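You operate a simulated robot arm through the tools that you are given. There is no shell and no other tool. Be economical: measure what you need, move in short steps, check, and stop when the job is done.

You are at the controls of a simulated two-armed robot. One attempt, no reset.

Task
Switch the bypass machine off, unlock its vent drawer and take out the air filter for washing.
Fine: off first; lay it on the black table; leave the drawer open and the lock free.

It is judged by the outcome, as a careful person would: the job done as asked, and still so three seconds after it is handed in. It fails if anything else is knocked over, pushed out of place, dropped, spilled or broken.

Robot
Two 7-joint arms with two-finger parallel grippers on one trunk, on a base that drives. Base frame: it is fixed to the floor where the robot stands at the start and does not move with it; the origin is under the middle of the robot, x ahead of it, y to its left, z up. Units: mm, degrees, N and s.
The left shoulder is at the start at [60, 143, 926], the right one opposite. With the tool pointing down near the work surface each hand reaches from about 100 to 600 mm from the robot's upright axis, wherever it stands, measured 20 degrees to its own side. Places, roughly: drawer lock [500, -100, 400]; mode knob of the bay machine [-2600, 1000, 1000]; mode knob of the bypass machine [500, 0, 1000]; mode knob of the pump machine [500, -900, 1000]; mute button of the bypass machine [500, 200, 1000]; mute button of the pump machine [500, -700, 1000]; start button of the bay machine [-2600, 700, 1000]; start button of the bypass machine [500, 300, 1000]; start button of the pump machine [500, -500, 1000]; stop button of the bypass machine [500, 300, 1000]; stop button of the pump machine [500, -600, 1000]; top of the black table [500, -1600, 800]; vent drawer [500, 100, 400]. Payload 1.57 kg a hand.
The TCP of each hand is the grasp point between the finger pads, 30 mm short of the fingertips. In the tool frame z runs along the fingers and y along their closing line. Largest opening 110 mm; finger width 24, thickness 12; the body of the gripper, 48 by 112 mm, starts 78 mm behind the TCP.
Orientation is that of the tool frame in the base frame, as a unit quaternion [x, y, z, w]. With the fingers straight down and closing along the base's y, the tool's x points along the base's -x, its y along +y and its z along -z.

Tools
- The arms move only by the tool send_rows. It takes "left_increments", "right_increments" or both (then of equal length, played together; a hand with none holds still); each is a list of rows, each a list of 3 entries, a list of its own where there are three numbers: the shift along the base's x, y, z in mm, then the turn, a rotation vector about the base's x, y, z in degrees, then the closure, from 0 (fully open) to 1 (shut). In form: [[[x, y, z], [wx, wy, wz], hand], ...]. A call has 1 to 8 rows; each row shifts and turns the commanded pose from where the row before left it. Each row takes 0.2 s and may step no farther than 50 mm and 8.6 degrees from the row before; otherwise, or with a gripper value out of range, the whole call is refused. Where a pose cannot be reached the arm comes as near as it can. A force on the tool above 40 N (or 10 N above the force at the start of the call, whichever is more), or a blocked arm, ends the call early, and 0.2 s more pass. Each finger travels about 45 mm/s and halts on what it meets, pressing with about 28 N; the grip force reading is that of the motor and also rises with nothing between the fingers. The clock runs only during rows and for 0.2 s after the last one: add rows that do not move to give the fingers time. The reply holds the time, the measured pose of the TCP, the force on the tool along the base axes, the opening and the grip force, in the units named above and with some noise, with the torque about the TCP (base axes, N m) and any sound that the robot's microphone picked up, and new pictures: "views" is both (left out), scene, wrist or none (wrist: the cameras of the hands that moved).
- Cameras (640 x 400 px; columns grow to the right, rows downward): "scene" is now at [38.7, 17.9, 1528]; the picture's right is [0.26, -0.97, 0.00], its down [-0.79, -0.21, -0.57] and it looks along [0.55, 0.15, -0.82] (base axes); focal length 296 px, centre (320, 200). "left" rides on the left gripper at [70, -16, -141] in its tool frame; the picture's right is [0.23, 0.97, 0.00], its down [-0.85, 0.20, -0.48] and it looks along [-0.47, 0.11, 0.88] (tool axes); focal length 222 px, centre (320, 200). "right" rides on the right gripper at [70, 16, -141] in its tool frame; the picture's right is [-0.23, 0.97, 0.00], its down [-0.86, -0.20, -0.48] and it looks along [-0.47, -0.11, 0.88] (tool axes); focal length 222 px, centre (320, 200). There is no depth. A picture from a camera that has moved, and an enlarged one, comes with that camera's place and axes in the base frame and with its lens.
- lift_body(by): slides the trunk up (or, below 0, down) by that many mm; the arms and the scene camera ride with it, the base frame stays. It gives what a move gives, with no picture.
- roll_base(legs): drives the robot by 1 to 6 legs, each [ahead, left, turn to the left] in mm, mm and degrees, along the robot's own axes; the way and the turn of a leg run together, so that a leg with both is an arc; at most 1500 mm and 180 degrees a leg. The arms and the cameras ride along, it lands a little off, and it stops where it bumps. It gives what a move gives, and a new picture of the scene camera.
- head_to(pan, tilt): turns the head with the scene camera to pan (to the left, within 86 degrees either way) and tilt (down, from -29 to 69), counted from straight ahead of the robot. It gives what a move gives, and a new picture of the scene camera.
- enlarge(camera, box): a new picture of the part [left, top, right, bottom] of that camera's present view, enlarged. The clock stands still meanwhile.
- finish_job(): hands the job in; it is judged then, once.

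Go step by step. Nothing tells you exact positions but the pictures and the camera data: compare them with the known pose of the tool, close in by small moves and look again before you grip or let go. The budget is 120 turns and 260 pictures, counting those below and the enlarged ones. Unless the task says otherwise, let go and move clear before handing in, and close with one line.

The tools are called after "Call:" by a JSON object that holds its "api" and its "payload". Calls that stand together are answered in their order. send_rows: Moves the arms, as the interface text tells. Its arguments: {"type":"object","properties":{"left_increments":{"type":"array"},"right_increments":{"type":"array"},"views":{"type":"string","enum":["both","scene","wrist","none"]}},"required":[]} The other tools are called the same way: lift_body (by) slides the trunk up or down; roll_base (legs) drives the base; head_to (pan, tilt) turns the head that bears the scene camera; enlarge (camera, box) takes an enlarged picture of a part of a camera's view; finish_job () hands the job in.

At the start:

```text
time_s: 0.0
left_eef_pos: [426.1, 177.6, 1000.2]
left_tool_rot: [0.0, 1.0, 0.0, -0.001]
left_force: [-0.5, -0.4, 0.1]
left_torque: [-0.03, 0.01, -0.01]
left_gripper_width: 109.9
left_grip_force: 0.0
right_eef_pos: [446.4, -120.3, 1000.7]
right_tool_rot: [-0.001, 1.0, 0.0, 0.0]
right_force: [1.8, -0.3, -0.4]
right_torque: [0.04, -0.02, -0.01]
right_gripper_width: 109.8
right_grip_force: 0.2
trunk travel left (down, up): [-525.0, 65.0]
robot x, y, heading: [-4.3, -1.7, 0.1]
head pan, tilt: [15.1, 55.3]
```

scene: 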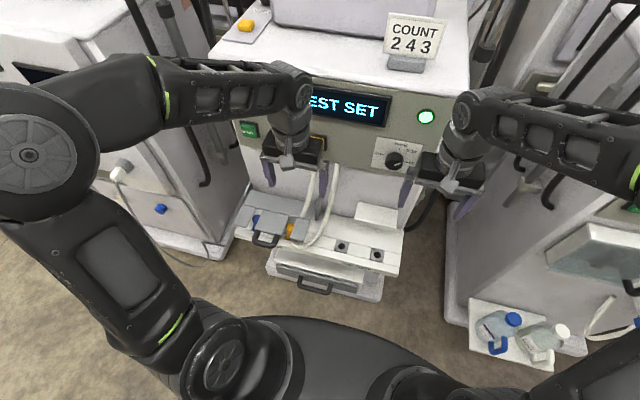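
right: 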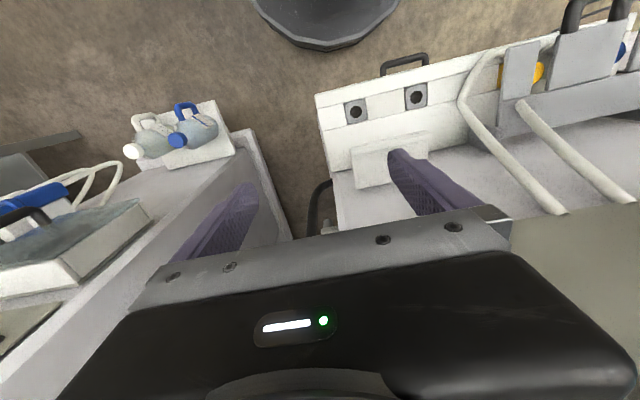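
left: 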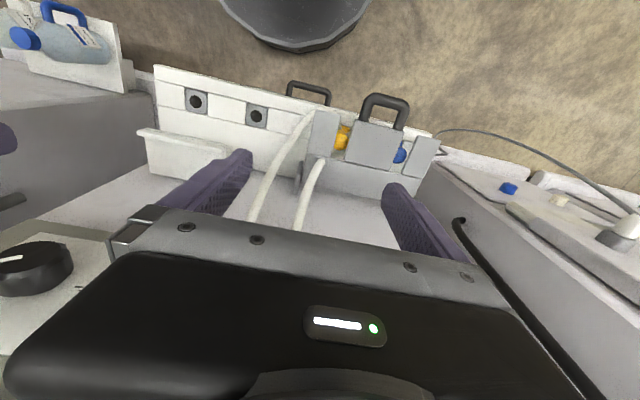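

The bypass machine stands ahead with its display, a knob and a green lamp; the vent drawer is low. I'll look closer at the panel and the drawer before moving.

Call:
{"api": "enlarge", "payload": {"camera": "scene", "box": [200, 60, 480, 235]}}

Call:
{"api": "enlarge", "payload": {"camera": "scene", "box": [220, 180, 440, 318]}}

```text
2.29 times, centred on (340, 148) of scene
camera zoom: at [38.7, 17.9, 1528.0], right [0.26, -0.97, 0.0], down [-0.79, -0.21, -0.57], along [0.55, 0.15, -0.82], focal length 676 px, centre (274, 320)
```

zoom: 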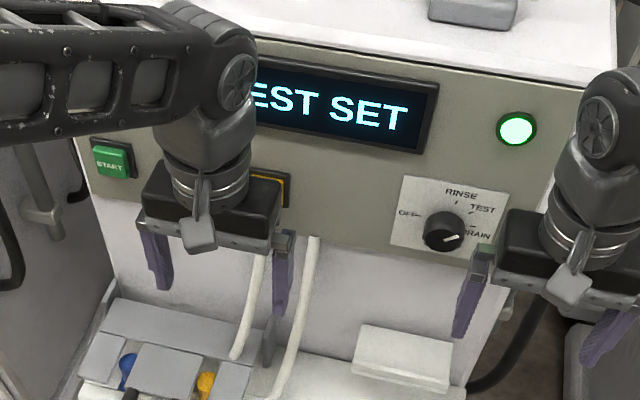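

```text
2.90 times, centred on (330, 249) of scene
camera zoom: at [38.7, 17.9, 1528.0], right [0.26, -0.97, 0.0], down [-0.79, -0.21, -0.57], along [0.55, 0.15, -0.82], focal length 858 px, centre (291, 58)
```

zoom: 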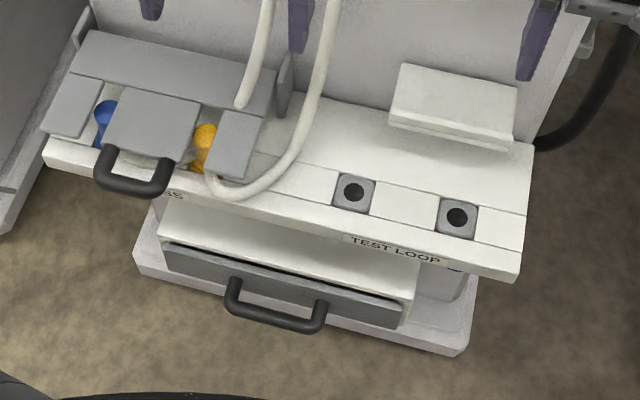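

The knob has OFF/RINSE/TEST/DRAIN marks and the left hand hides the buttons. I'll draw both hands back to see the panel.

Call:
{"api": "send_rows", "payload": {"left_increments": [[[-45, 10, 0], [0, 0, 0], 0], [[-45, 10, 0], [0, 0, 0], 0], [[-45, 20, 0], [0, 0, 0], 0], [[-20, 40, 0], [0, 0, 0], 0]], "right_increments": [[[-45, -10, 0], [0, 0, 0], 0], [[-45, -10, 0], [0, 0, 0], 0], [[-45, -20, 0], [0, 0, 0], 0], [[-20, -40, 0], [0, 0, 0], 0]], "views": "none"}}

Call:
{"api": "head_to", "payload": {"pan": 0, "tilt": 42}}

```text
time_s: 1.0
left_eef_pos: [270.6, 258.0, 1000.1]
left_tool_rot: [0.001, 1.0, 0.0, 0.0]
left_force: [0.1, -0.2, 0.5]
left_torque: [0.01, 0.02, 0.04]
left_gripper_width: 109.9
left_grip_force: 0.1
right_eef_pos: [291.4, -202.6, 1002.0]
right_tool_rot: [0.0, 1.0, 0.0, 0.0]
right_force: [-0.7, -0.1, -0.2]
right_torque: [0.02, 0.0, 0.0]
right_gripper_width: 110.2
right_grip_force: 0.2
trunk travel left (down, up): [-525.0, 65.0]
robot x, y, heading: [-1.2, 3.2, 0.1]
head pan, tilt: [15.1, 55.3]
```

```text
time_s: 1.8
left_eef_pos: [270.2, 258.0, 1000.6]
left_tool_rot: [-0.001, 1.0, 0.0, 0.0]
left_force: [-0.2, -0.2, -0.6]
left_torque: [0.01, 0.0, 0.01]
left_gripper_width: 110.1
left_grip_force: 0.0
right_eef_pos: [291.1, -203.1, 1002.2]
right_tool_rot: [0.001, 1.0, 0.0, 0.001]
right_force: [0.3, -0.7, -0.2]
right_torque: [0.02, -0.01, 0.0]
right_gripper_width: 110.1
right_grip_force: 0.0
trunk travel left (down, up): [-525.0, 65.0]
robot x, y, heading: [2.1, 0.0, -0.1]
head pan, tilt: [0.0, 42.0]
camera scene: at [52.7, -0.7, 1546.0], right [0.0, -1.0, 0.0], down [-0.67, 0.0, -0.74], along [0.74, 0.0, -0.67], focal length 296 px, centre (320, 200)
```

scene: 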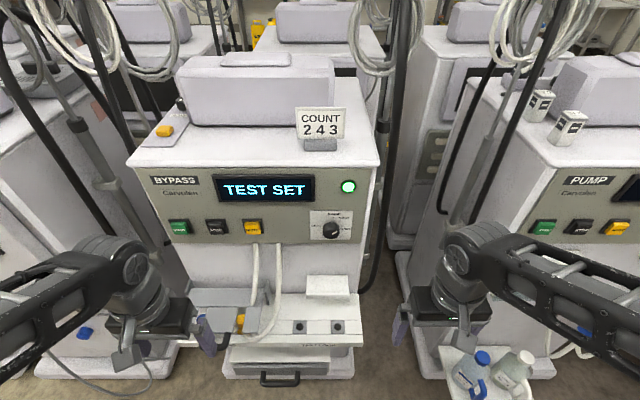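

Call:
{"api": "enlarge", "payload": {"camera": "scene", "box": [130, 160, 390, 260]}}

Call:
{"api": "enlarge", "payload": {"camera": "scene", "box": [280, 200, 370, 256]}}

Call:
{"api": "enlarge", "payload": {"camera": "scene", "box": [180, 270, 380, 395]}}

```text
2.46 times, centred on (260, 210) of scene
camera zoom: at [52.7, -0.7, 1546.0], right [0.0, -1.0, 0.0], down [-0.67, 0.0, -0.74], along [0.74, 0.0, -0.67], focal length 728 px, centre (468, 175)
```

zoom: 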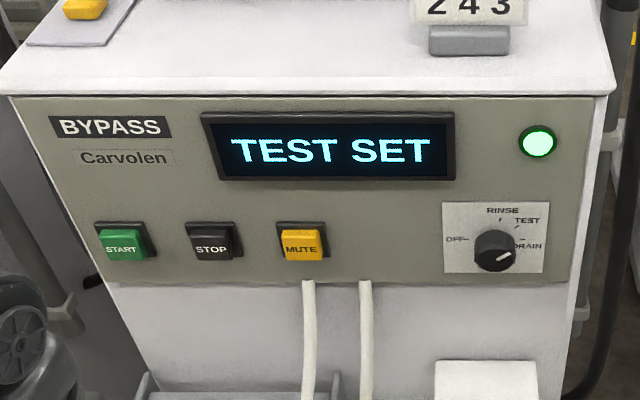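

```text
7.11 times, centred on (325, 228) of scene
camera zoom: at [52.7, -0.7, 1546.0], right [0.0, -1.0, 0.0], down [-0.67, 0.0, -0.74], along [0.74, 0.0, -0.67], focal length 2105 px, centre (284, 1)
```

zoom: 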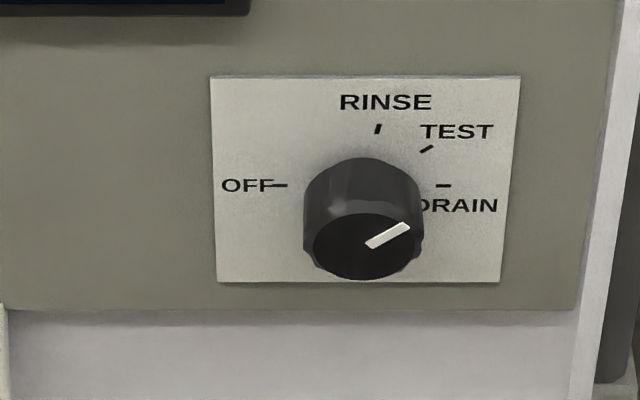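

```text
3.20 times, centred on (280, 332) of scene
camera zoom: at [52.7, -0.7, 1546.0], right [0.0, -1.0, 0.0], down [-0.67, 0.0, -0.74], along [0.74, 0.0, -0.67], focal length 947 px, centre (448, -224)
```

zoom: 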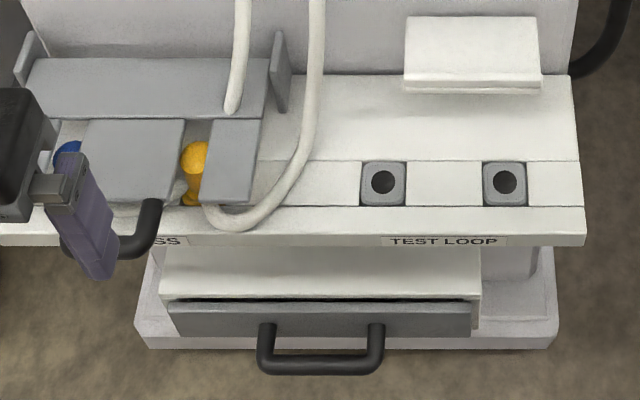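

The knob stands at TEST, with its face at about [521, -27, 1008], and OFF lies about 145° anticlockwise. I'll back up a little and point the right hand forward.

Call:
{"api": "roll_base", "payload": {"legs": [[-180, 0, 0]]}}

Call:
{"api": "send_rows", "payload": {"right_increments": [[[25, 10, 0], [0, -8.2, 0], 0], [[25, 10, 0], [0, -8.2, 0], 0], [[25, 20, 0], [0, -8.2, 0], 0], [[25, 20, 0], [0, -8.2, 0], 0], [[25, 20, 0], [0, -8.2, 0], 0], [[25, 20, 0], [0, -8.2, 0], 0]], "views": "none"}}

Call:
{"api": "send_rows", "payload": {"right_increments": [[[25, 10, 0], [0, -8.2, 0], 0], [[25, 10, 0], [0, -8.2, 0], 0], [[25, 20, 0], [0, -8.2, 0], 0], [[25, 20, 0], [0, -8.2, 0], 0], [[0, 0, 0], [0, -8, 0], 0]]}}

```text
time_s: 3.3
left_eef_pos: [95.2, 258.6, 999.6]
left_tool_rot: [0.0, 1.0, 0.0, 0.001]
left_force: [0.0, -0.2, 0.2]
left_torque: [0.03, -0.04, -0.02]
left_gripper_width: 109.8
left_grip_force: 0.1
right_eef_pos: [114.1, -203.8, 1001.8]
right_tool_rot: [0.001, 1.0, 0.001, 0.001]
right_force: [0.2, 0.6, -0.1]
right_torque: [-0.02, -0.03, 0.02]
right_gripper_width: 110.2
right_grip_force: 0.1
trunk travel left (down, up): [-525.0, 65.0]
robot x, y, heading: [-175.6, -2.2, 0.0]
head pan, tilt: [0.0, 42.0]
camera scene: at [-124.4, -0.8, 1546.1], right [0.0, -1.0, 0.0], down [-0.67, 0.0, -0.74], along [0.74, 0.0, -0.67], focal length 296 px, centre (320, 200)
```

scene: 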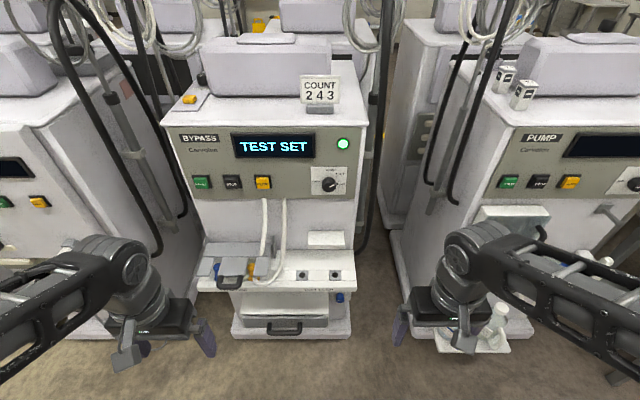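

```text
time_s: 4.7
left_eef_pos: [95.7, 258.4, 999.5]
left_tool_rot: [0.001, 1.0, 0.0, 0.0]
left_force: [1.1, 0.0, 0.3]
left_torque: [0.03, -0.02, 0.0]
left_gripper_width: 110.1
left_grip_force: 0.1
right_eef_pos: [281.7, -96.3, 1012.4]
right_tool_rot: [0.001, 0.91, 0.001, 0.414]
right_force: [0.0, -0.4, 0.3]
right_torque: [0.03, 0.04, 0.04]
right_gripper_width: 110.1
right_grip_force: 0.1
right hand out of reach, approached as far as the arm can: row 4, 5
trunk travel left (down, up): [-525.0, 65.0]
robot x, y, heading: [-177.6, -0.3, -0.4]
head pan, tilt: [0.0, 42.0]
```

```text
time_s: 5.9
left_eef_pos: [95.2, 260.2, 999.3]
left_tool_rot: [0.001, 1.0, -0.001, 0.0]
left_force: [0.3, 0.2, 0.7]
left_torque: [-0.05, 0.02, 0.02]
left_gripper_width: 110.1
left_grip_force: 0.0
right_eef_pos: [381.4, -34.8, 1013.8]
right_tool_rot: [0.0, 0.707, 0.003, 0.707]
right_force: [0.3, 0.8, 1.0]
right_torque: [-0.02, 0.13, -0.09]
right_gripper_width: 110.2
right_grip_force: 0.1
right hand out of reach, approached as far as the arm can: row 1
trunk travel left (down, up): [-525.0, 65.0]
robot x, y, heading: [-175.5, 1.2, 0.0]
head pan, tilt: [0.0, 42.0]
camera scene: at [-123.1, 1.3, 1546.2], right [0.0, -1.0, 0.0], down [-0.67, 0.0, -0.74], along [0.74, 0.0, -0.67], focal length 296 px, centre (320, 200)
camera right: at [240.0, -19.7, 945.9], right [0.0, 0.97, 0.23], down [-0.48, -0.2, 0.85], along [0.88, -0.11, 0.47], focal length 222 px, centre (320, 200)
```

scene: 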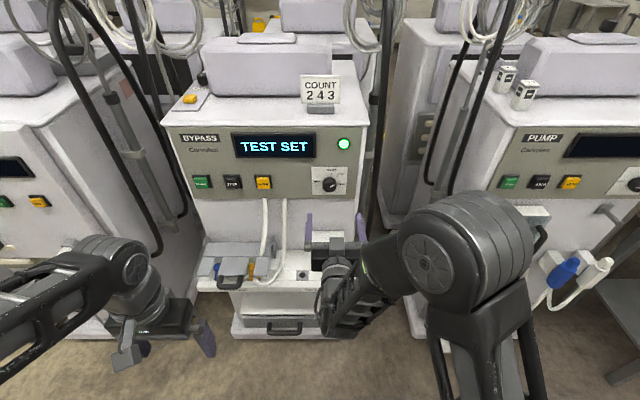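
right: 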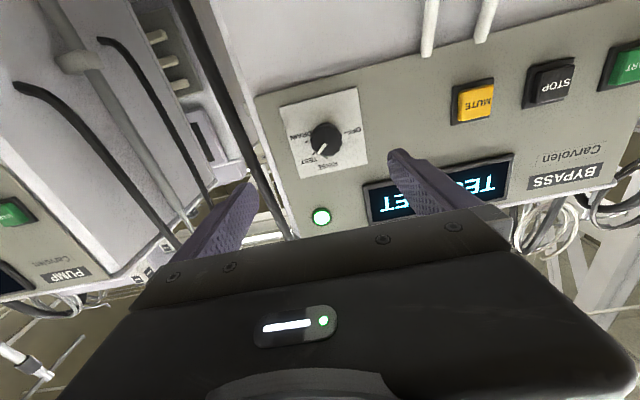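

The knob face triangulates to about [520, -27, 1012]. I'll pre-roll the hand about +75° to have room for the turn.

Call:
{"api": "send_rows", "payload": {"right_increments": [[[0, 1, 0], [8.5, 0, 0], 0], [[0, 1, 0], [8.5, 0, 0], 0], [[0, 1, 0], [8.5, 0, 0], 0], [[0, 1, 0], [8.5, 0, 0], 0], [[0, 1, 0], [8.5, 0, 0], 0], [[0, 1, 0], [8.5, 0, 0], 0], [[0, 1, 0], [8.5, 0, 0], 0], [[0, 0, 0], [8.5, 0, 0], 0]], "views": "wrist"}}

```text
time_s: 7.7
left_eef_pos: [96.2, 258.3, 1000.4]
left_tool_rot: [0.001, 1.0, 0.001, 0.0]
left_force: [-0.3, 0.7, 0.5]
left_torque: [0.0, 0.0, -0.01]
left_gripper_width: 110.2
left_grip_force: 0.0
right_eef_pos: [452.1, -43.7, 1116.1]
right_tool_rot: [0.399, 0.59, 0.392, 0.582]
right_force: [0.3, -0.3, -0.2]
right_torque: [0.02, -0.02, -0.01]
right_gripper_width: 110.3
right_grip_force: 0.0
right hand out of reach, approached as far as the arm can: row 1, 2, 3, 4, 5, 6, 7, 8
trunk travel left (down, up): [-525.0, 65.0]
robot x, y, heading: [-176.7, 0.0, 0.1]
head pan, tilt: [0.0, 42.0]
camera right: at [310.1, 26.8, 1109.0], right [0.02, 0.15, 0.99], down [-0.48, -0.87, 0.14], along [0.88, -0.47, 0.06], focal length 222 px, centre (320, 200)
```

right: 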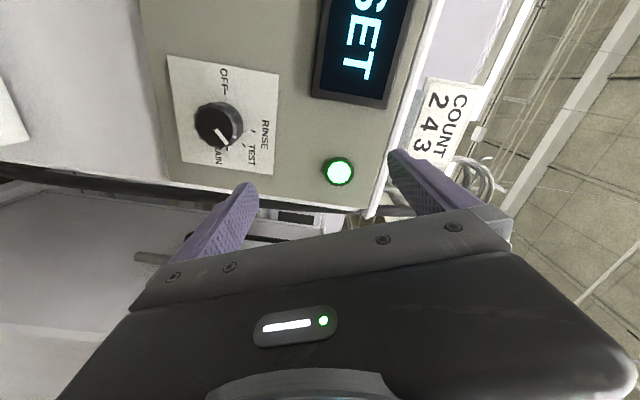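

The roll drifted the hand upward because of reach. I'll lower the trunk so this hand height matches the knob, then test the roll range in free space.

Call:
{"api": "lift_body", "payload": {"by": -104}}

Call:
{"api": "send_rows", "payload": {"right_increments": [[[0, 0, 0], [-8.5, 0, 0], 0], [[0, 0, 0], [-8.5, 0, 0], 0], [[0, 0, 0], [-8.5, 0, 0], 0], [[0, 0, 0], [-8.5, 0, 0], 0], [[0, 0, 0], [-8.5, 0, 0], 0], [[0, 0, 0], [-8.5, 0, 0], 0], [[0, 0, 0], [-8.5, 0, 0], 0], [[0, 0, 0], [-8.5, 0, 0], 0]], "views": "none"}}

Call:
{"api": "send_rows", "payload": {"right_increments": [[[0, 0, 0], [-8.5, 0, 0], 0], [[0, 0, 0], [-8.5, 0, 0], 0], [[0, 0, 0], [-8.5, 0, 0], 0], [[0, 0, 0], [-8.5, 0, 0], 0], [[0, 0, 0], [-8.5, 0, 0], 0], [[0, 0, 0], [-8.5, 0, 0], 0], [[0, 0, 0], [-8.5, 0, 0], 0], [[0, 0, 0], [-8.5, 0, 0], 0]], "views": "wrist"}}

```text
time_s: 9.0
left_eef_pos: [96.6, 257.1, 896.5]
left_tool_rot: [0.001, 1.0, 0.0, 0.0]
left_force: [0.5, 0.7, -0.2]
left_torque: [0.02, 0.05, -0.01]
left_gripper_width: 109.9
left_grip_force: 0.1
right_eef_pos: [452.3, -43.0, 1012.0]
right_tool_rot: [0.398, 0.591, 0.391, 0.582]
right_force: [-0.7, 0.4, -0.2]
right_torque: [0.0, -0.01, -0.03]
right_gripper_width: 109.8
right_grip_force: 0.2
trunk travel left (down, up): [-421.0, 169.0]
robot x, y, heading: [-175.7, -0.7, 0.1]
head pan, tilt: [0.0, 42.0]
```

```text
time_s: 10.8
left_eef_pos: [96.0, 258.2, 896.6]
left_tool_rot: [0.001, 1.0, 0.0, 0.0]
left_force: [0.1, -0.3, 0.3]
left_torque: [0.01, -0.02, -0.02]
left_gripper_width: 110.2
left_grip_force: 0.0
right_eef_pos: [452.0, -42.6, 1011.8]
right_tool_rot: [0.004, 0.709, -0.007, 0.706]
right_force: [-0.1, -0.4, 0.1]
right_torque: [0.01, -0.01, 0.04]
right_gripper_width: 110.2
right_grip_force: 0.0
trunk travel left (down, up): [-421.0, 169.0]
robot x, y, heading: [-176.5, -0.9, -0.1]
head pan, tilt: [0.0, 42.0]
```

```text
time_s: 12.6
left_eef_pos: [96.3, 258.2, 896.6]
left_tool_rot: [0.001, 1.0, 0.0, -0.001]
left_force: [-0.4, 0.7, 0.9]
left_torque: [-0.03, 0.01, 0.03]
left_gripper_width: 109.9
left_grip_force: 0.0
right_eef_pos: [453.4, -43.0, 1011.8]
right_tool_rot: [-0.392, 0.584, -0.402, 0.587]
right_force: [0.4, -0.2, -0.1]
right_torque: [-0.01, 0.02, 0.02]
right_gripper_width: 109.8
right_grip_force: 0.0
trunk travel left (down, up): [-421.0, 169.0]
robot x, y, heading: [-174.4, -2.5, 0.1]
head pan, tilt: [0.0, 42.0]
camera right: at [309.8, -100.5, 971.0], right [0.01, 0.57, -0.82], down [-0.48, 0.73, 0.5], along [0.88, 0.38, 0.28], focal length 222 px, centre (320, 200)
```

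right: 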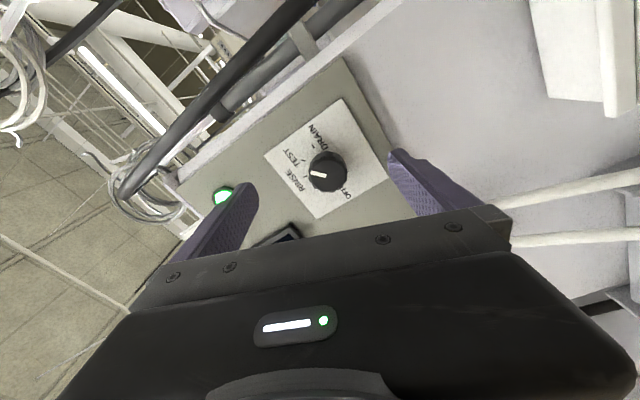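

Full ±68° roll works here. I'll go back to +68°, and centre on the knob axis.

Call:
{"api": "send_rows", "payload": {"right_increments": [[[0, 0, 0], [8.5, 0, 0], 0], [[0, 0, 0], [8.5, 0, 0], 0], [[0, 0, 0], [8.5, 0, 0], 0], [[0, 0, 0], [8.5, 0, 0], 0], [[0, 0, 0], [8.5, 0, 0], 0], [[0, 0, 0], [8.5, 0, 0], 0], [[0, 0, 0], [8.5, 0, 0], 0], [[0, 0, 0], [8.5, 0, 0], 0]], "views": "none"}}

Call:
{"api": "send_rows", "payload": {"right_increments": [[[0, 7, 0], [8.5, 0, 0], 0.3], [[0, 7, 0], [8.5, 0, 0], 0.3], [[0, 0, 0], [8.5, 0, 0], 0.3], [[0, 0, 0], [8.5, 0, 0], 0.3], [[0, 0, 0], [8.5, 0, 0], 0.3], [[0, 0, 0], [8.5, 0, 0], 0.3], [[0, 0, 0], [8.5, 0, 0], 0.3], [[0, 0, 0], [8.5, 0, 0], 0.3]]}}

```text
time_s: 14.4
left_eef_pos: [95.7, 257.0, 895.4]
left_tool_rot: [0.001, 1.0, 0.0, 0.001]
left_force: [1.0, 0.4, -0.1]
left_torque: [0.03, 0.01, -0.01]
left_gripper_width: 110.0
left_grip_force: 0.1
right_eef_pos: [451.1, -42.8, 1010.2]
right_tool_rot: [0.005, 0.709, -0.005, 0.705]
right_force: [-0.7, 0.8, 0.8]
right_torque: [0.01, -0.01, -0.01]
right_gripper_width: 110.1
right_grip_force: 0.0
trunk travel left (down, up): [-421.0, 169.0]
robot x, y, heading: [-175.3, 2.7, -0.2]
head pan, tilt: [0.0, 42.0]
```

```text
time_s: 16.2
left_eef_pos: [96.1, 257.8, 895.7]
left_tool_rot: [0.001, 1.0, 0.0, 0.0]
left_force: [-0.3, 0.6, -0.1]
left_torque: [0.0, 0.0, 0.03]
left_gripper_width: 110.0
left_grip_force: 0.2
right_eef_pos: [455.0, -31.2, 1014.0]
right_tool_rot: [0.397, 0.592, 0.393, 0.581]
right_force: [-0.7, -0.7, -0.6]
right_torque: [0.0, 0.01, 0.04]
right_gripper_width: 76.9
right_grip_force: 0.0
right hand out of reach, approached as far as the arm can: row 8
trunk travel left (down, up): [-421.0, 169.0]
robot x, y, heading: [-173.1, -1.6, 0.1]
head pan, tilt: [0.0, 42.0]
camera scene: at [-122.5, -1.2, 1442.1], right [0.0, -1.0, 0.0], down [-0.67, 0.0, -0.74], along [0.74, 0.0, -0.67], focal length 296 px, centre (320, 200)
camera right: at [312.5, 38.4, 1007.0], right [0.02, 0.16, 0.99], down [-0.47, -0.87, 0.14], along [0.88, -0.47, 0.06], focal length 222 px, centre (320, 200)
```

scene: 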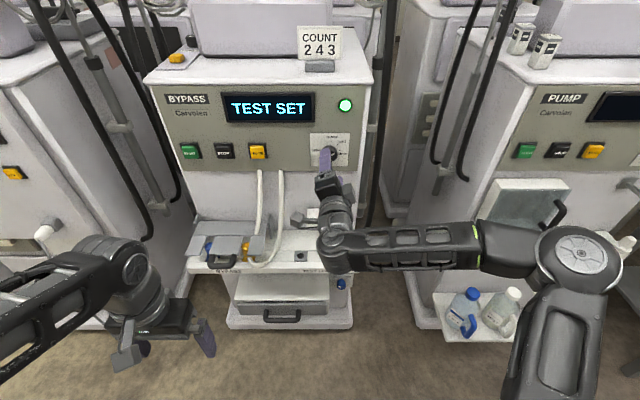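
right: 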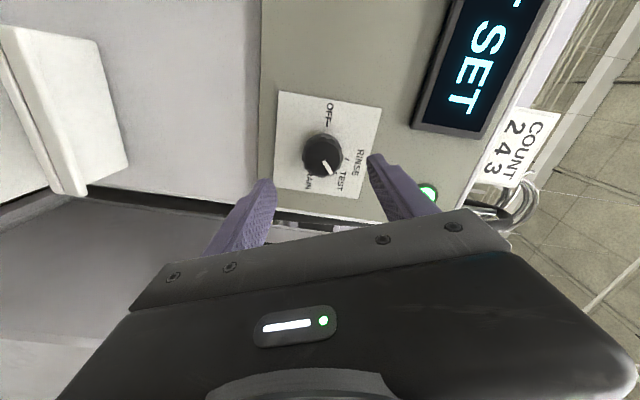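

Aligned with the knob axis; advancing along x to straddle it.

Call:
{"api": "send_rows", "payload": {"right_increments": [[[15, 1, 0], [0, 0, 0], 0.3], [[15, 1, 0], [0, 0, 0], 0.3], [[14, 1, 0], [0, 0, 0], 0.3], [[8, 0, 0], [0, 0, 0], 0.3]]}}

```text
time_s: 17.2
left_eef_pos: [95.7, 258.7, 895.3]
left_tool_rot: [0.002, 1.0, 0.0, 0.0]
left_force: [-0.5, -0.4, 0.2]
left_torque: [-0.01, 0.02, 0.01]
left_gripper_width: 109.6
left_grip_force: 0.0
right_eef_pos: [506.2, -26.9, 1012.8]
right_tool_rot: [0.398, 0.592, 0.39, 0.583]
right_force: [-0.6, 0.1, -0.2]
right_torque: [-0.01, 0.01, -0.01]
right_gripper_width: 77.1
right_grip_force: 0.1
trunk travel left (down, up): [-421.0, 169.0]
robot x, y, heading: [-175.6, 1.4, -0.0]
head pan, tilt: [0.0, 42.0]
camera scene: at [-122.7, -0.7, 1442.1], right [0.0, -1.0, 0.0], down [-0.67, 0.0, -0.74], along [0.74, 0.0, -0.67], focal length 296 px, centre (320, 200)
camera right: at [364.9, 42.7, 1005.7], right [0.02, 0.16, 0.99], down [-0.48, -0.87, 0.15], along [0.88, -0.47, 0.06], focal length 222 px, centre (320, 200)
```

scene: 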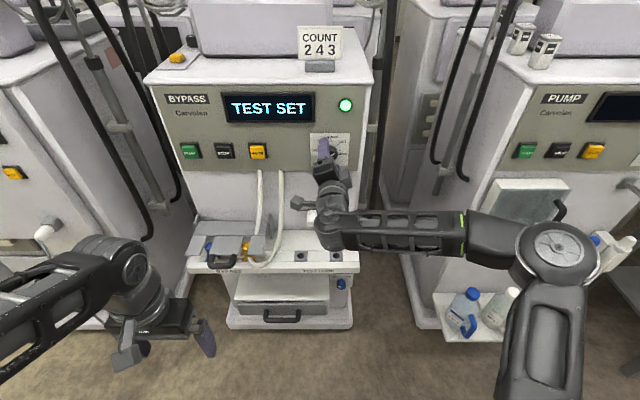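
right: 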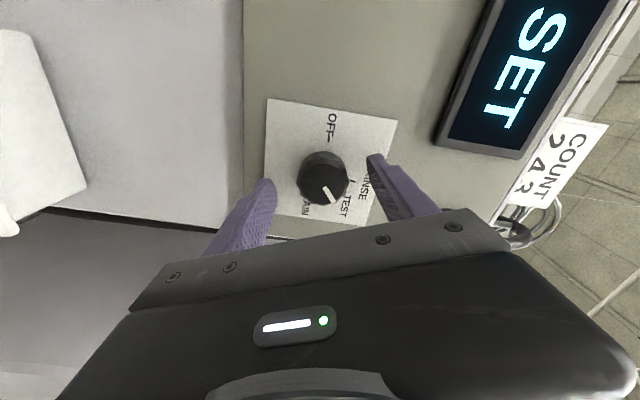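

The knob is between the fingers; closing on it.

Call:
{"api": "send_rows", "payload": {"right_increments": [[[0, 0, 1], [0, 0, 0], 0.7], [[0, 0, 0], [0, 0, 0], 0.8], [[0, 0, 0], [0, 0, 0], 0.8], [[0, 0, 0], [0, 0, 0], 0.8]], "views": "wrist"}}

```text
time_s: 18.2
left_eef_pos: [95.7, 259.3, 895.5]
left_tool_rot: [0.001, 1.0, 0.0, 0.0]
left_force: [0.6, -0.4, 0.3]
left_torque: [-0.02, -0.01, 0.02]
left_gripper_width: 110.1
left_grip_force: 0.1
right_eef_pos: [506.7, -26.9, 1015.9]
right_tool_rot: [0.397, 0.591, 0.391, 0.583]
right_force: [3.5, 1.6, 6.6]
right_torque: [-0.03, -0.49, 0.27]
right_gripper_width: 38.6
right_grip_force: 28.4
trunk travel left (down, up): [-421.0, 169.0]
robot x, y, heading: [-171.2, -2.2, -0.4]
head pan, tilt: [0.0, 42.0]
camera right: at [364.4, 43.3, 1007.4], right [0.01, 0.16, 0.99], down [-0.48, -0.87, 0.14], along [0.88, -0.47, 0.06], focal length 222 px, centre (320, 200)
```

right: 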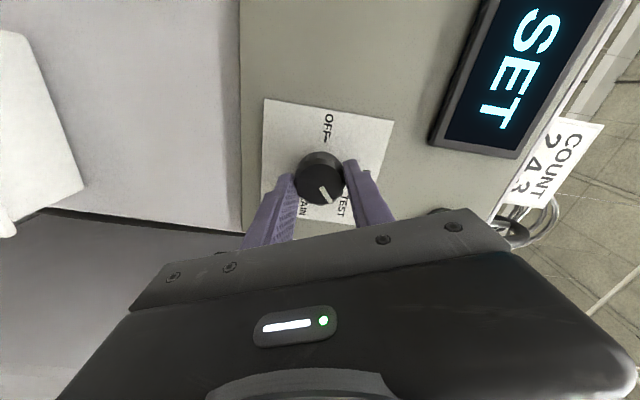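

Gripped (38.6 mm). Turning anticlockwise.

Call:
{"api": "send_rows", "payload": {"right_increments": [[[0, 0, 1], [-8, 0, 0], 0.8], [[0, 0, 0], [-8, 0, 0], 0.8], [[0, 0, 0], [-8, 0, 0], 0.8], [[0, 0, 0], [-8, 0, 0], 0.8], [[0, 0, 0], [-8, 0, 0], 0.8], [[0, 0, 0], [-8, 0, 0], 0.8]], "views": "wrist"}}

```text
time_s: 19.6
left_eef_pos: [96.0, 258.3, 895.9]
left_tool_rot: [0.001, 1.0, 0.0, 0.0]
left_force: [-1.1, -0.1, 0.9]
left_torque: [-0.01, -0.02, 0.01]
left_gripper_width: 109.9
left_grip_force: 0.1
right_eef_pos: [506.4, -26.5, 1015.6]
right_tool_rot: [0.125, 0.699, 0.117, 0.694]
right_force: [5.6, 4.3, 4.1]
right_torque: [0.04, -0.33, 0.54]
right_gripper_width: 38.7
right_grip_force: 43.9
trunk travel left (down, up): [-421.0, 169.0]
robot x, y, heading: [-175.2, 1.5, -0.1]
head pan, tilt: [0.0, 42.0]
camera right: at [364.4, 13.4, 958.2], right [0.01, 0.84, 0.54], down [-0.48, -0.47, 0.74], along [0.88, -0.27, 0.39], focal length 222 px, centre (320, 200)
```

right: 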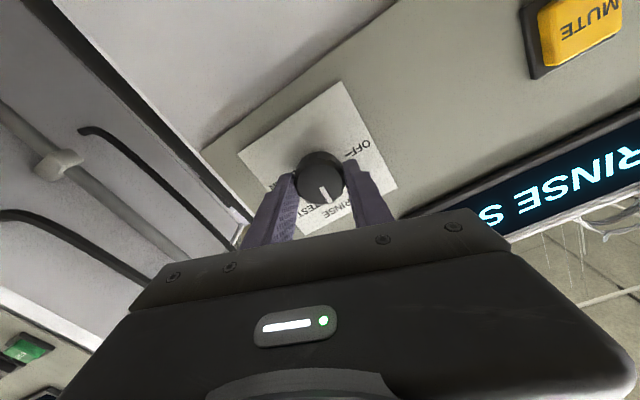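

It works: the display shows RINSE SET now. Continuing towards OFF.

Call:
{"api": "send_rows", "payload": {"right_increments": [[[0, 0, 0], [-8, 0, 0], 0.8], [[0, 0, 0], [-8, 0, 0], 0.8], [[0, 0, 0], [-8, 0, 0], 0.8], [[0, 0, 0], [-8, 0, 0], 0.8], [[0, 0, 0], [-8, 0, 0], 0.8], [[0, 0, 0], [-8, 0, 0], 0.8], [[0, 0, 0], [-8, 0, 0], 0.8], [[0, 0, 0], [-8, 0, 0], 0.8]], "views": "wrist"}}

Call:
{"api": "send_rows", "payload": {"right_increments": [[[0, 0, 0], [-8, 0, 0], 0.8], [[0, 0, 0], [-8, 0, 0], 0.8], [[0, 0, 0], [-5, 0, 0], 0.8]]}}

```text
time_s: 21.4
left_eef_pos: [97.6, 259.9, 896.9]
left_tool_rot: [0.001, 1.0, -0.001, 0.0]
left_force: [0.4, -0.3, -0.3]
left_torque: [-0.03, 0.0, 0.04]
left_gripper_width: 110.1
left_grip_force: 0.0
right_eef_pos: [506.3, -25.2, 1015.3]
right_tool_rot: [-0.263, 0.655, -0.271, 0.655]
right_force: [8.8, 9.8, 5.0]
right_torque: [-0.01, 0.63, 0.25]
right_gripper_width: 38.8
right_grip_force: 44.3
trunk travel left (down, up): [-421.0, 169.0]
robot x, y, heading: [-178.3, 2.6, 0.0]
head pan, tilt: [0.0, 42.0]
camera right: at [364.4, -61.5, 954.6], right [0.01, 0.85, -0.52], down [-0.48, 0.46, 0.75], along [0.88, 0.24, 0.41], focal length 222 px, centre (320, 200)
```

right: 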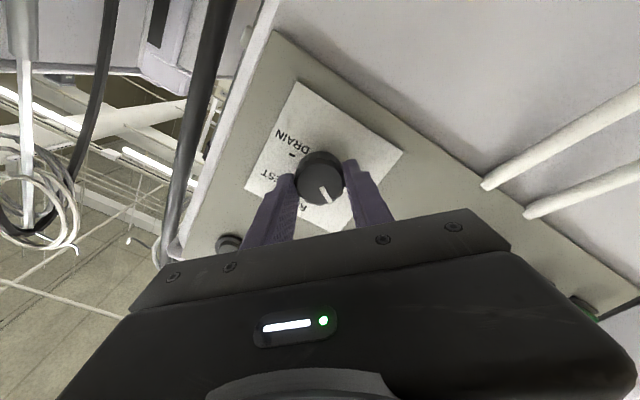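

```text
time_s: 22.2
left_eef_pos: [95.8, 258.6, 895.9]
left_tool_rot: [0.001, 1.0, -0.002, 0.0]
left_force: [-0.6, 0.0, -1.2]
left_torque: [0.03, -0.02, 0.02]
left_gripper_width: 110.1
left_grip_force: 0.0
right_eef_pos: [506.0, -25.0, 1014.1]
right_tool_rot: [-0.377, 0.594, -0.385, 0.597]
right_force: [6.3, 12.3, 2.9]
right_torque: [-0.02, 0.5, 0.36]
right_gripper_width: 38.4
right_grip_force: 43.9
trunk travel left (down, up): [-421.0, 169.0]
robot x, y, heading: [-177.0, 3.8, -0.2]
head pan, tilt: [0.0, 42.0]
camera scene: at [-122.2, 1.1, 1442.0], right [0.0, -1.0, 0.0], down [-0.67, 0.0, -0.74], along [0.74, 0.0, -0.67], focal length 296 px, centre (320, 200)
camera right: at [364.5, -81.6, 971.0], right [0.01, 0.61, -0.79], down [-0.48, 0.7, 0.53], along [0.88, 0.37, 0.3], focal length 222 px, centre (320, 200)
```

scene: 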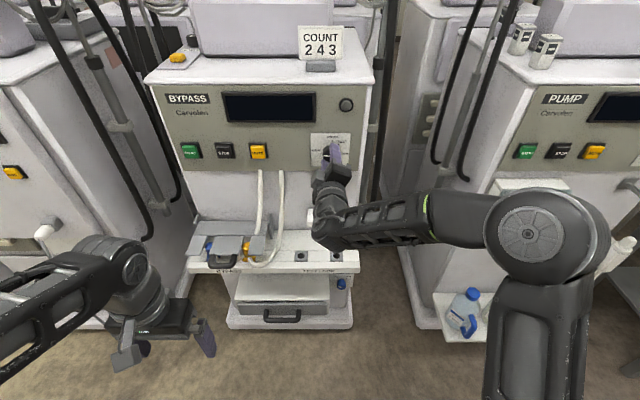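
right: 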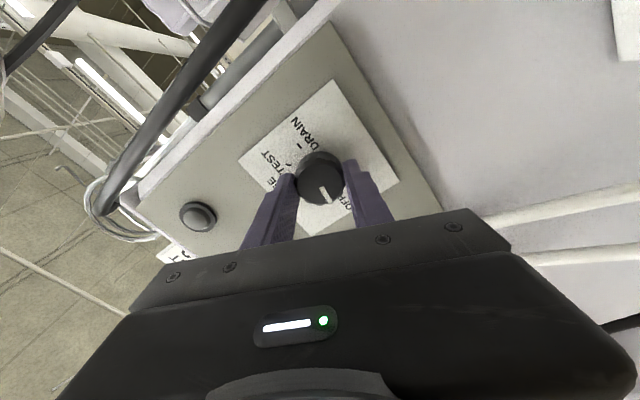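

The display and lamp are off; the pointer is about 12° short of the OFF tick, so I turn a bit more, then release.

Call:
{"api": "send_rows", "payload": {"right_increments": [[[0, 0, 0], [-6, 0, 0], 0.8], [[0, 0, 0], [-6, 0, 0], 0.8], [[0, 0, 0], [0, 0, 0], 0.8]], "views": "none"}}

Call:
{"api": "enlarge", "payload": {"camera": "right", "box": [220, 70, 420, 250]}}

```text
time_s: 23.0
left_eef_pos: [95.7, 258.7, 895.4]
left_tool_rot: [0.001, 1.0, -0.001, 0.0]
left_force: [0.3, -0.8, 1.1]
left_torque: [0.03, 0.01, 0.02]
left_gripper_width: 110.0
left_grip_force: 0.1
right_eef_pos: [507.2, -26.1, 1013.7]
right_tool_rot: [-0.436, 0.552, -0.447, 0.553]
right_force: [3.6, 11.2, -2.1]
right_torque: [1.03, 0.65, 0.51]
right_gripper_width: 38.7
right_grip_force: 44.1
trunk travel left (down, up): [-421.0, 169.0]
robot x, y, heading: [-175.2, -1.2, -0.1]
head pan, tilt: [0.0, 42.0]
```

```text
2.22 times, centred on (320, 160) of right
camera zoom: at [364.2, -90.2, 983.2], right [0.01, 0.44, -0.9], down [-0.48, 0.79, 0.38], along [0.88, 0.42, 0.22], focal length 494 px, centre (320, 289)
```

zoom: 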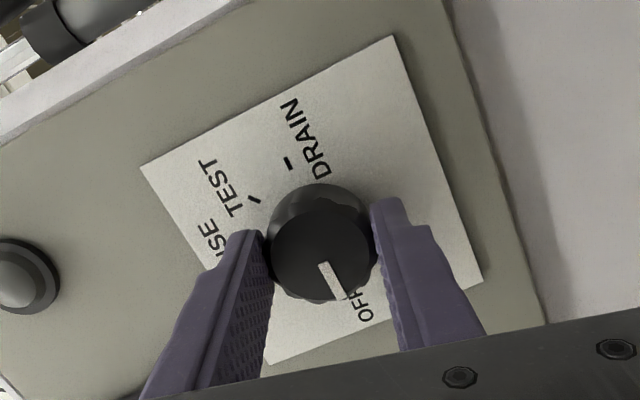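

The pointer stands at OFF against its stop. I release and back away.

Call:
{"api": "send_rows", "payload": {"right_increments": [[[0, 0, 0], [0, 0, 0], 0.3], [[0, 0, 0], [0, 0, 0], 0.3], [[0, 0, 0], [0, 0, 0], 0.3], [[-20, 0, 0], [0, 0, 0], 0.3], [[-30, 0, 0], [0, 0, 0], 0.3], [[-40, 0, 0], [5, 0, 0], 0.3], [[-20, 0, 0], [8, 0, 0], 0.3]], "views": "none"}}

Call:
{"api": "enlarge", "payload": {"camera": "scene", "box": [150, 70, 390, 220]}}

Call:
{"api": "enlarge", "payload": {"camera": "scene", "box": [180, 220, 380, 345]}}

```text
time_s: 24.6
left_eef_pos: [96.4, 257.0, 896.0]
left_tool_rot: [0.001, 1.0, 0.0, 0.0]
left_force: [-0.2, 0.4, -0.6]
left_torque: [0.03, 0.06, -0.01]
left_gripper_width: 109.7
left_grip_force: 0.0
right_eef_pos: [393.4, -27.4, 1013.7]
right_tool_rot: [-0.37, 0.599, -0.38, 0.6]
right_force: [-0.2, -0.1, 0.1]
right_torque: [0.02, 0.01, 0.0]
right_gripper_width: 76.9
right_grip_force: 0.1
trunk travel left (down, up): [-421.0, 169.0]
robot x, y, heading: [-172.5, 1.1, -0.4]
head pan, tilt: [0.0, 42.0]
```

```text
2.67 times, centred on (270, 145) of scene
camera zoom: at [-123.0, -0.7, 1442.1], right [0.0, -1.0, 0.0], down [-0.67, 0.0, -0.74], along [0.74, 0.0, -0.67], focal length 789 px, centre (453, 347)
```

zoom: 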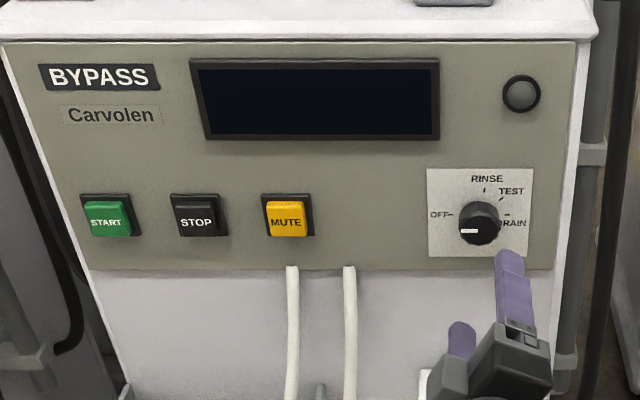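

```text
3.20 times, centred on (280, 282) of scene
camera zoom: at [-123.0, -0.7, 1442.1], right [0.0, -1.0, 0.0], down [-0.67, 0.0, -0.74], along [0.74, 0.0, -0.67], focal length 947 px, centre (448, -64)
```

zoom: 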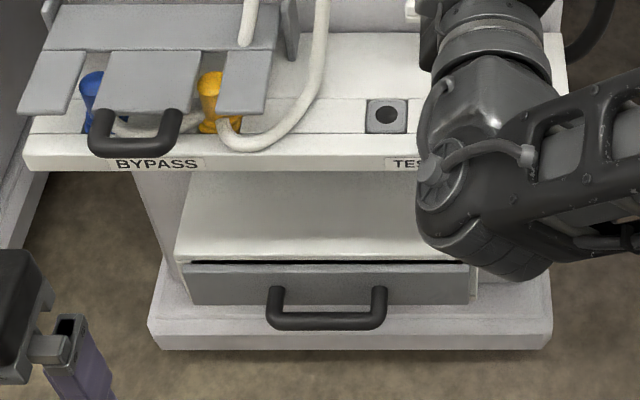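

The machine is off and the pointer is on OFF. Next I back away and lower the trunk to view the drawer and its lock (shelf front edge is at about x=395, z=680).

Call:
{"api": "roll_base", "payload": {"legs": [[-250, 0, 0]]}}

Call:
{"api": "lift_body", "payload": {"by": -400}}

Call:
{"api": "head_to", "payload": {"pan": 0, "tilt": 40}}

```text
time_s: 26.5
left_eef_pos: [-158.7, 258.1, 895.9]
left_tool_rot: [0.001, 1.0, 0.0, 0.0]
left_force: [-0.1, -0.6, 1.2]
left_torque: [0.02, -0.05, -0.01]
left_gripper_width: 109.9
left_grip_force: 0.1
right_eef_pos: [139.2, -26.2, 1014.3]
right_tool_rot: [-0.37, 0.598, -0.381, 0.6]
right_force: [0.4, 0.0, -0.3]
right_torque: [0.0, 0.04, -0.01]
right_gripper_width: 76.9
right_grip_force: 0.1
trunk travel left (down, up): [-421.0, 169.0]
robot x, y, heading: [-429.4, -0.2, -0.3]
head pan, tilt: [0.0, 42.0]
camera scene: at [-378.1, -0.3, 1442.1], right [0.0, -1.0, 0.0], down [-0.67, 0.0, -0.74], along [0.74, 0.0, -0.67], focal length 296 px, centre (320, 200)
```

scene: 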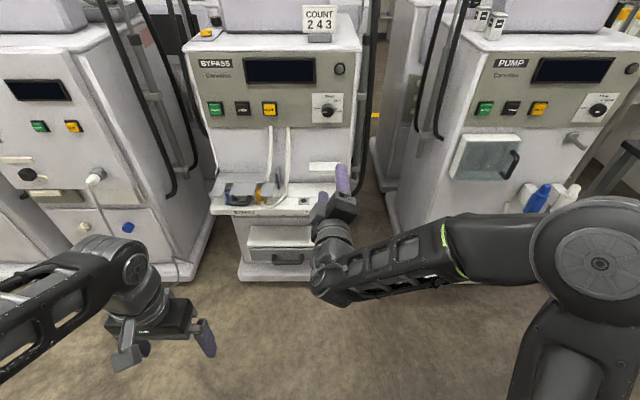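

```text
time_s: 30.3
left_eef_pos: [-158.5, 258.1, 495.5]
left_tool_rot: [0.002, 1.0, 0.0, 0.001]
left_force: [-0.9, 0.4, 0.2]
left_torque: [-0.02, -0.03, 0.01]
left_gripper_width: 110.4
left_grip_force: 0.0
right_eef_pos: [139.1, -27.6, 614.2]
right_tool_rot: [-0.37, 0.598, -0.382, 0.6]
right_force: [1.4, 0.0, 1.4]
right_torque: [-0.04, -0.01, 0.0]
right_gripper_width: 77.1
right_grip_force: 0.2
trunk travel left (down, up): [-21.0, 569.0]
robot x, y, heading: [-434.4, -2.6, -0.2]
head pan, tilt: [0.0, 42.0]
```

```text
time_s: 30.9
left_eef_pos: [-158.2, 258.4, 494.9]
left_tool_rot: [0.001, 1.0, 0.0, 0.0]
left_force: [0.2, -0.1, -0.6]
left_torque: [-0.04, -0.01, 0.0]
left_gripper_width: 110.0
left_grip_force: 0.1
right_eef_pos: [139.3, -27.8, 613.3]
right_tool_rot: [-0.37, 0.598, -0.381, 0.6]
right_force: [0.7, -1.0, -0.3]
right_torque: [0.01, 0.01, -0.01]
right_gripper_width: 77.3
right_grip_force: 0.1
trunk travel left (down, up): [-21.0, 569.0]
robot x, y, heading: [-431.7, -0.2, 0.0]
head pan, tilt: [0.0, 40.0]
camera scene: at [-375.8, -0.3, 1045.0], right [0.0, -1.0, 0.0], down [-0.64, 0.0, -0.77], along [0.77, 0.0, -0.64], focal length 296 px, centre (320, 200)
```

scene: 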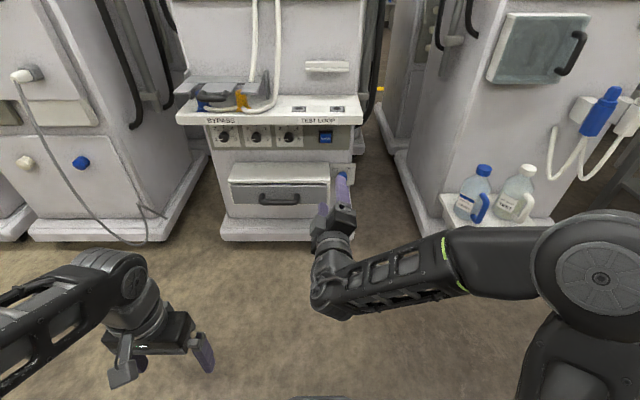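

Now more knobs and a blue button show under the shelf. Moving the right hand aside and enlarging.

Call:
{"api": "send_rows", "payload": {"right_increments": [[[-20, -45, 0], [8, 0, 0], 0.3], [[0, -45, 0], [8, 0, 0], 0.3], [[0, -45, 0], [8, 0, 0], 0.3], [[0, -45, 0], [8, 0, 0], 0.3]], "views": "none"}}

Call:
{"api": "enlarge", "payload": {"camera": "scene", "box": [170, 60, 390, 250]}}

Call:
{"api": "enlarge", "payload": {"camera": "scene", "box": [200, 110, 370, 216]}}

```text
time_s: 31.9
left_eef_pos: [-158.5, 258.5, 496.9]
left_tool_rot: [0.001, 1.0, 0.0, 0.001]
left_force: [-0.3, -0.2, -0.7]
left_torque: [0.01, 0.02, 0.01]
left_gripper_width: 110.0
left_grip_force: 0.1
right_eef_pos: [120.6, -151.2, 614.1]
right_tool_rot: [-0.248, 0.66, -0.26, 0.66]
right_force: [-1.0, -0.2, 1.0]
right_torque: [-0.01, 0.0, -0.01]
right_gripper_width: 77.0
right_grip_force: 0.0
right hand out of reach, approached as far as the arm can: row 3, 4
trunk travel left (down, up): [-21.0, 569.0]
robot x, y, heading: [-429.1, 1.8, -0.0]
head pan, tilt: [0.0, 40.0]
```

```text
2.11 times, centred on (280, 155) of scene
camera zoom: at [-375.8, -0.3, 1045.0], right [0.0, -1.0, 0.0], down [-0.64, 0.0, -0.77], along [0.77, 0.0, -0.64], focal length 623 px, centre (404, 295)
```

zoom: 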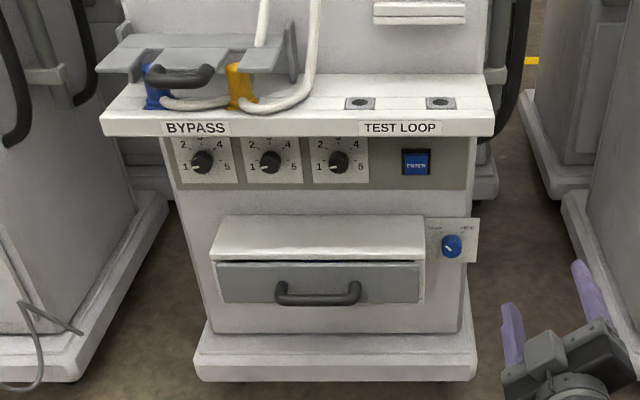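

```text
3.76 times, centred on (285, 163) of scene
camera zoom: at [-375.8, -0.3, 1045.0], right [0.0, -1.0, 0.0], down [-0.64, 0.0, -0.77], along [0.77, 0.0, -0.64], focal length 1114 px, centre (452, 339)
```

zoom: 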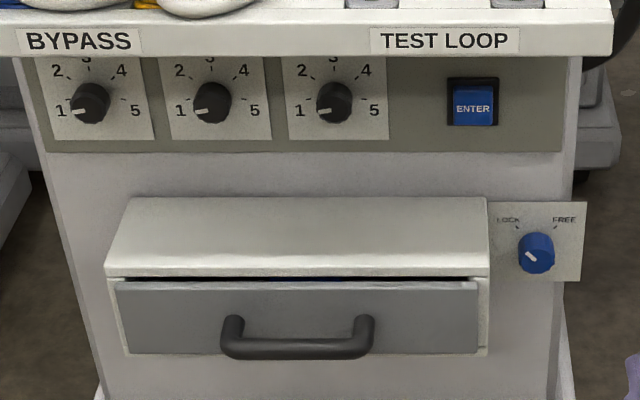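

The lock is a blue knob with LOCK and FREE marks right of the drawer. I'll look closer.

Call:
{"api": "enlarge", "payload": {"camera": "scene", "box": [325, 155, 361, 190]}}

```text
11.43 times, centred on (343, 172) of scene
camera zoom: at [-375.8, -0.3, 1045.0], right [0.0, -1.0, 0.0], down [-0.64, 0.0, -0.77], along [0.77, 0.0, -0.64], focal length 3382 px, centre (57, 514)
```

zoom: 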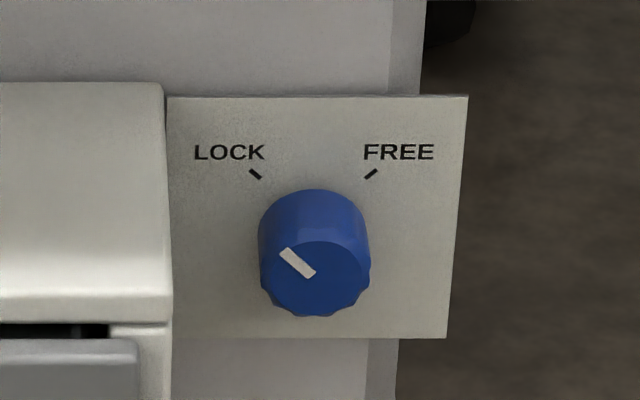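

The pointer is on LOCK; FREE is 90° clockwise. The knob is at roughly [532, -85, 391]. I lower the right hand to that height in free space and test the roll range.

Call:
{"api": "send_rows", "payload": {"right_increments": [[[13, 11, -37], [0, 0, 0], 0.3], [[13, 11, -37], [0, 0, 0], 0.3], [[13, 11, -37], [0, 0, 0], 0.3], [[13, 11, -37], [0, 0, 0], 0.3], [[13, 11, -37], [0, 0, 0], 0.3], [[13, 11, -37], [0, 0, 0], 0.3]], "views": "none"}}

Call:
{"api": "send_rows", "payload": {"right_increments": [[[0, 0, 0], [8.5, 0, 0], 0.3], [[0, 0, 0], [8.5, 0, 0], 0.3], [[0, 0, 0], [8.5, 0, 0], 0.3], [[0, 0, 0], [8.5, 0, 0], 0.3], [[0, 0, 0], [8.5, 0, 0], 0.3], [[0, 0, 0], [8.5, 0, 0], 0.3], [[0, 0, 0], [8.5, 0, 0], 0.3], [[0, 0, 0], [8.5, 0, 0], 0.3]], "views": "none"}}

Call:
{"api": "send_rows", "payload": {"right_increments": [[[0, 0, 0], [8.5, 0, 0], 0.3], [[0, 0, 0], [8.5, 0, 0], 0.3], [[0, 0, 0], [6, 0, 0], 0.3]]}}

```text
time_s: 33.3
left_eef_pos: [-156.9, 259.2, 496.1]
left_tool_rot: [0.002, 1.0, 0.0, 0.0]
left_force: [0.0, -0.4, -0.4]
left_torque: [0.0, -0.03, 0.01]
left_gripper_width: 110.1
left_grip_force: 0.0
right_eef_pos: [199.5, -86.5, 395.0]
right_tool_rot: [-0.248, 0.66, -0.26, 0.659]
right_force: [0.1, 0.0, 0.5]
right_torque: [-0.02, 0.02, -0.02]
right_gripper_width: 77.0
right_grip_force: 0.1
right hand out of reach, approached as far as the arm can: row 1
trunk travel left (down, up): [-21.0, 569.0]
robot x, y, heading: [-430.4, 0.9, 0.2]
head pan, tilt: [0.0, 40.0]
```

```text
time_s: 35.1
left_eef_pos: [-157.4, 259.3, 496.7]
left_tool_rot: [0.002, 1.0, -0.001, 0.0]
left_force: [-0.9, -0.3, -0.5]
left_torque: [-0.03, 0.01, -0.03]
left_gripper_width: 109.9
left_grip_force: 0.0
right_eef_pos: [232.1, -30.5, 442.6]
right_tool_rot: [0.168, 0.696, 0.144, 0.683]
right_force: [0.2, 0.1, -0.2]
right_torque: [0.0, 0.02, -0.01]
right_gripper_width: 77.2
right_grip_force: 0.0
right hand out of reach, approached as far as the arm can: row 4, 5, 6, 7, 8
trunk travel left (down, up): [-21.0, 569.0]
robot x, y, heading: [-428.6, 0.5, 0.0]
head pan, tilt: [0.0, 40.0]
```

```text
time_s: 35.9
left_eef_pos: [-157.2, 258.8, 496.7]
left_tool_rot: [0.002, 1.0, 0.0, 0.0]
left_force: [-0.4, 0.2, -0.2]
left_torque: [-0.03, 0.01, -0.03]
left_gripper_width: 109.8
left_grip_force: 0.1
right_eef_pos: [239.6, 19.9, 510.2]
right_tool_rot: [0.301, 0.653, 0.281, 0.636]
right_force: [-0.1, 0.2, 0.3]
right_torque: [-0.01, -0.01, -0.02]
right_gripper_width: 77.2
right_grip_force: 0.2
right hand out of reach, approached as far as the arm can: row 1, 2, 3
trunk travel left (down, up): [-21.0, 569.0]
robot x, y, heading: [-430.0, 0.8, 0.0]
head pan, tilt: [0.0, 40.0]
camera scene: at [-375.8, -0.3, 1045.0], right [0.0, -1.0, 0.0], down [-0.64, 0.0, -0.77], along [0.77, 0.0, -0.64], focal length 296 px, centre (320, 200)
camera right: at [97.0, 85.0, 482.7], right [0.04, 0.48, 0.88], down [-0.48, -0.76, 0.43], along [0.88, -0.44, 0.2], focal length 222 px, centre (320, 200)
```

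scene: 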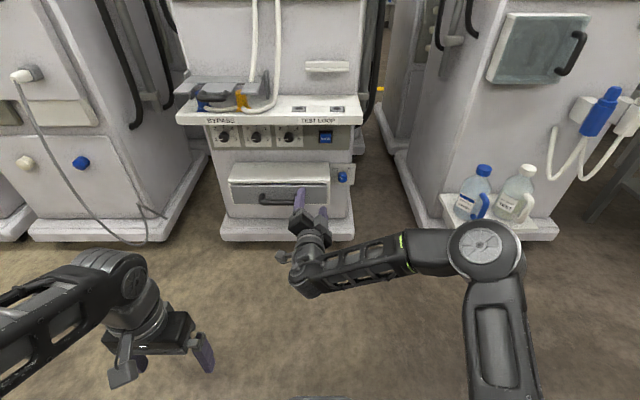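
right: 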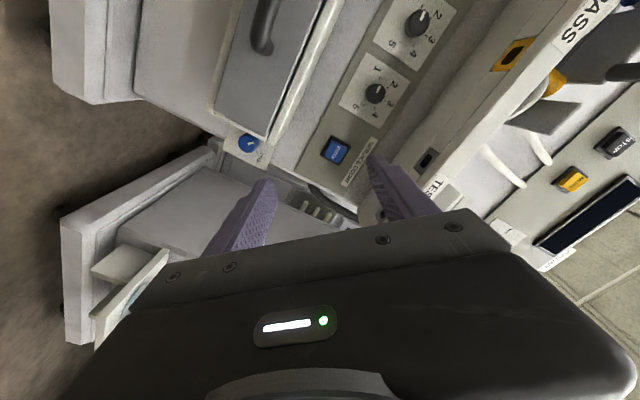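

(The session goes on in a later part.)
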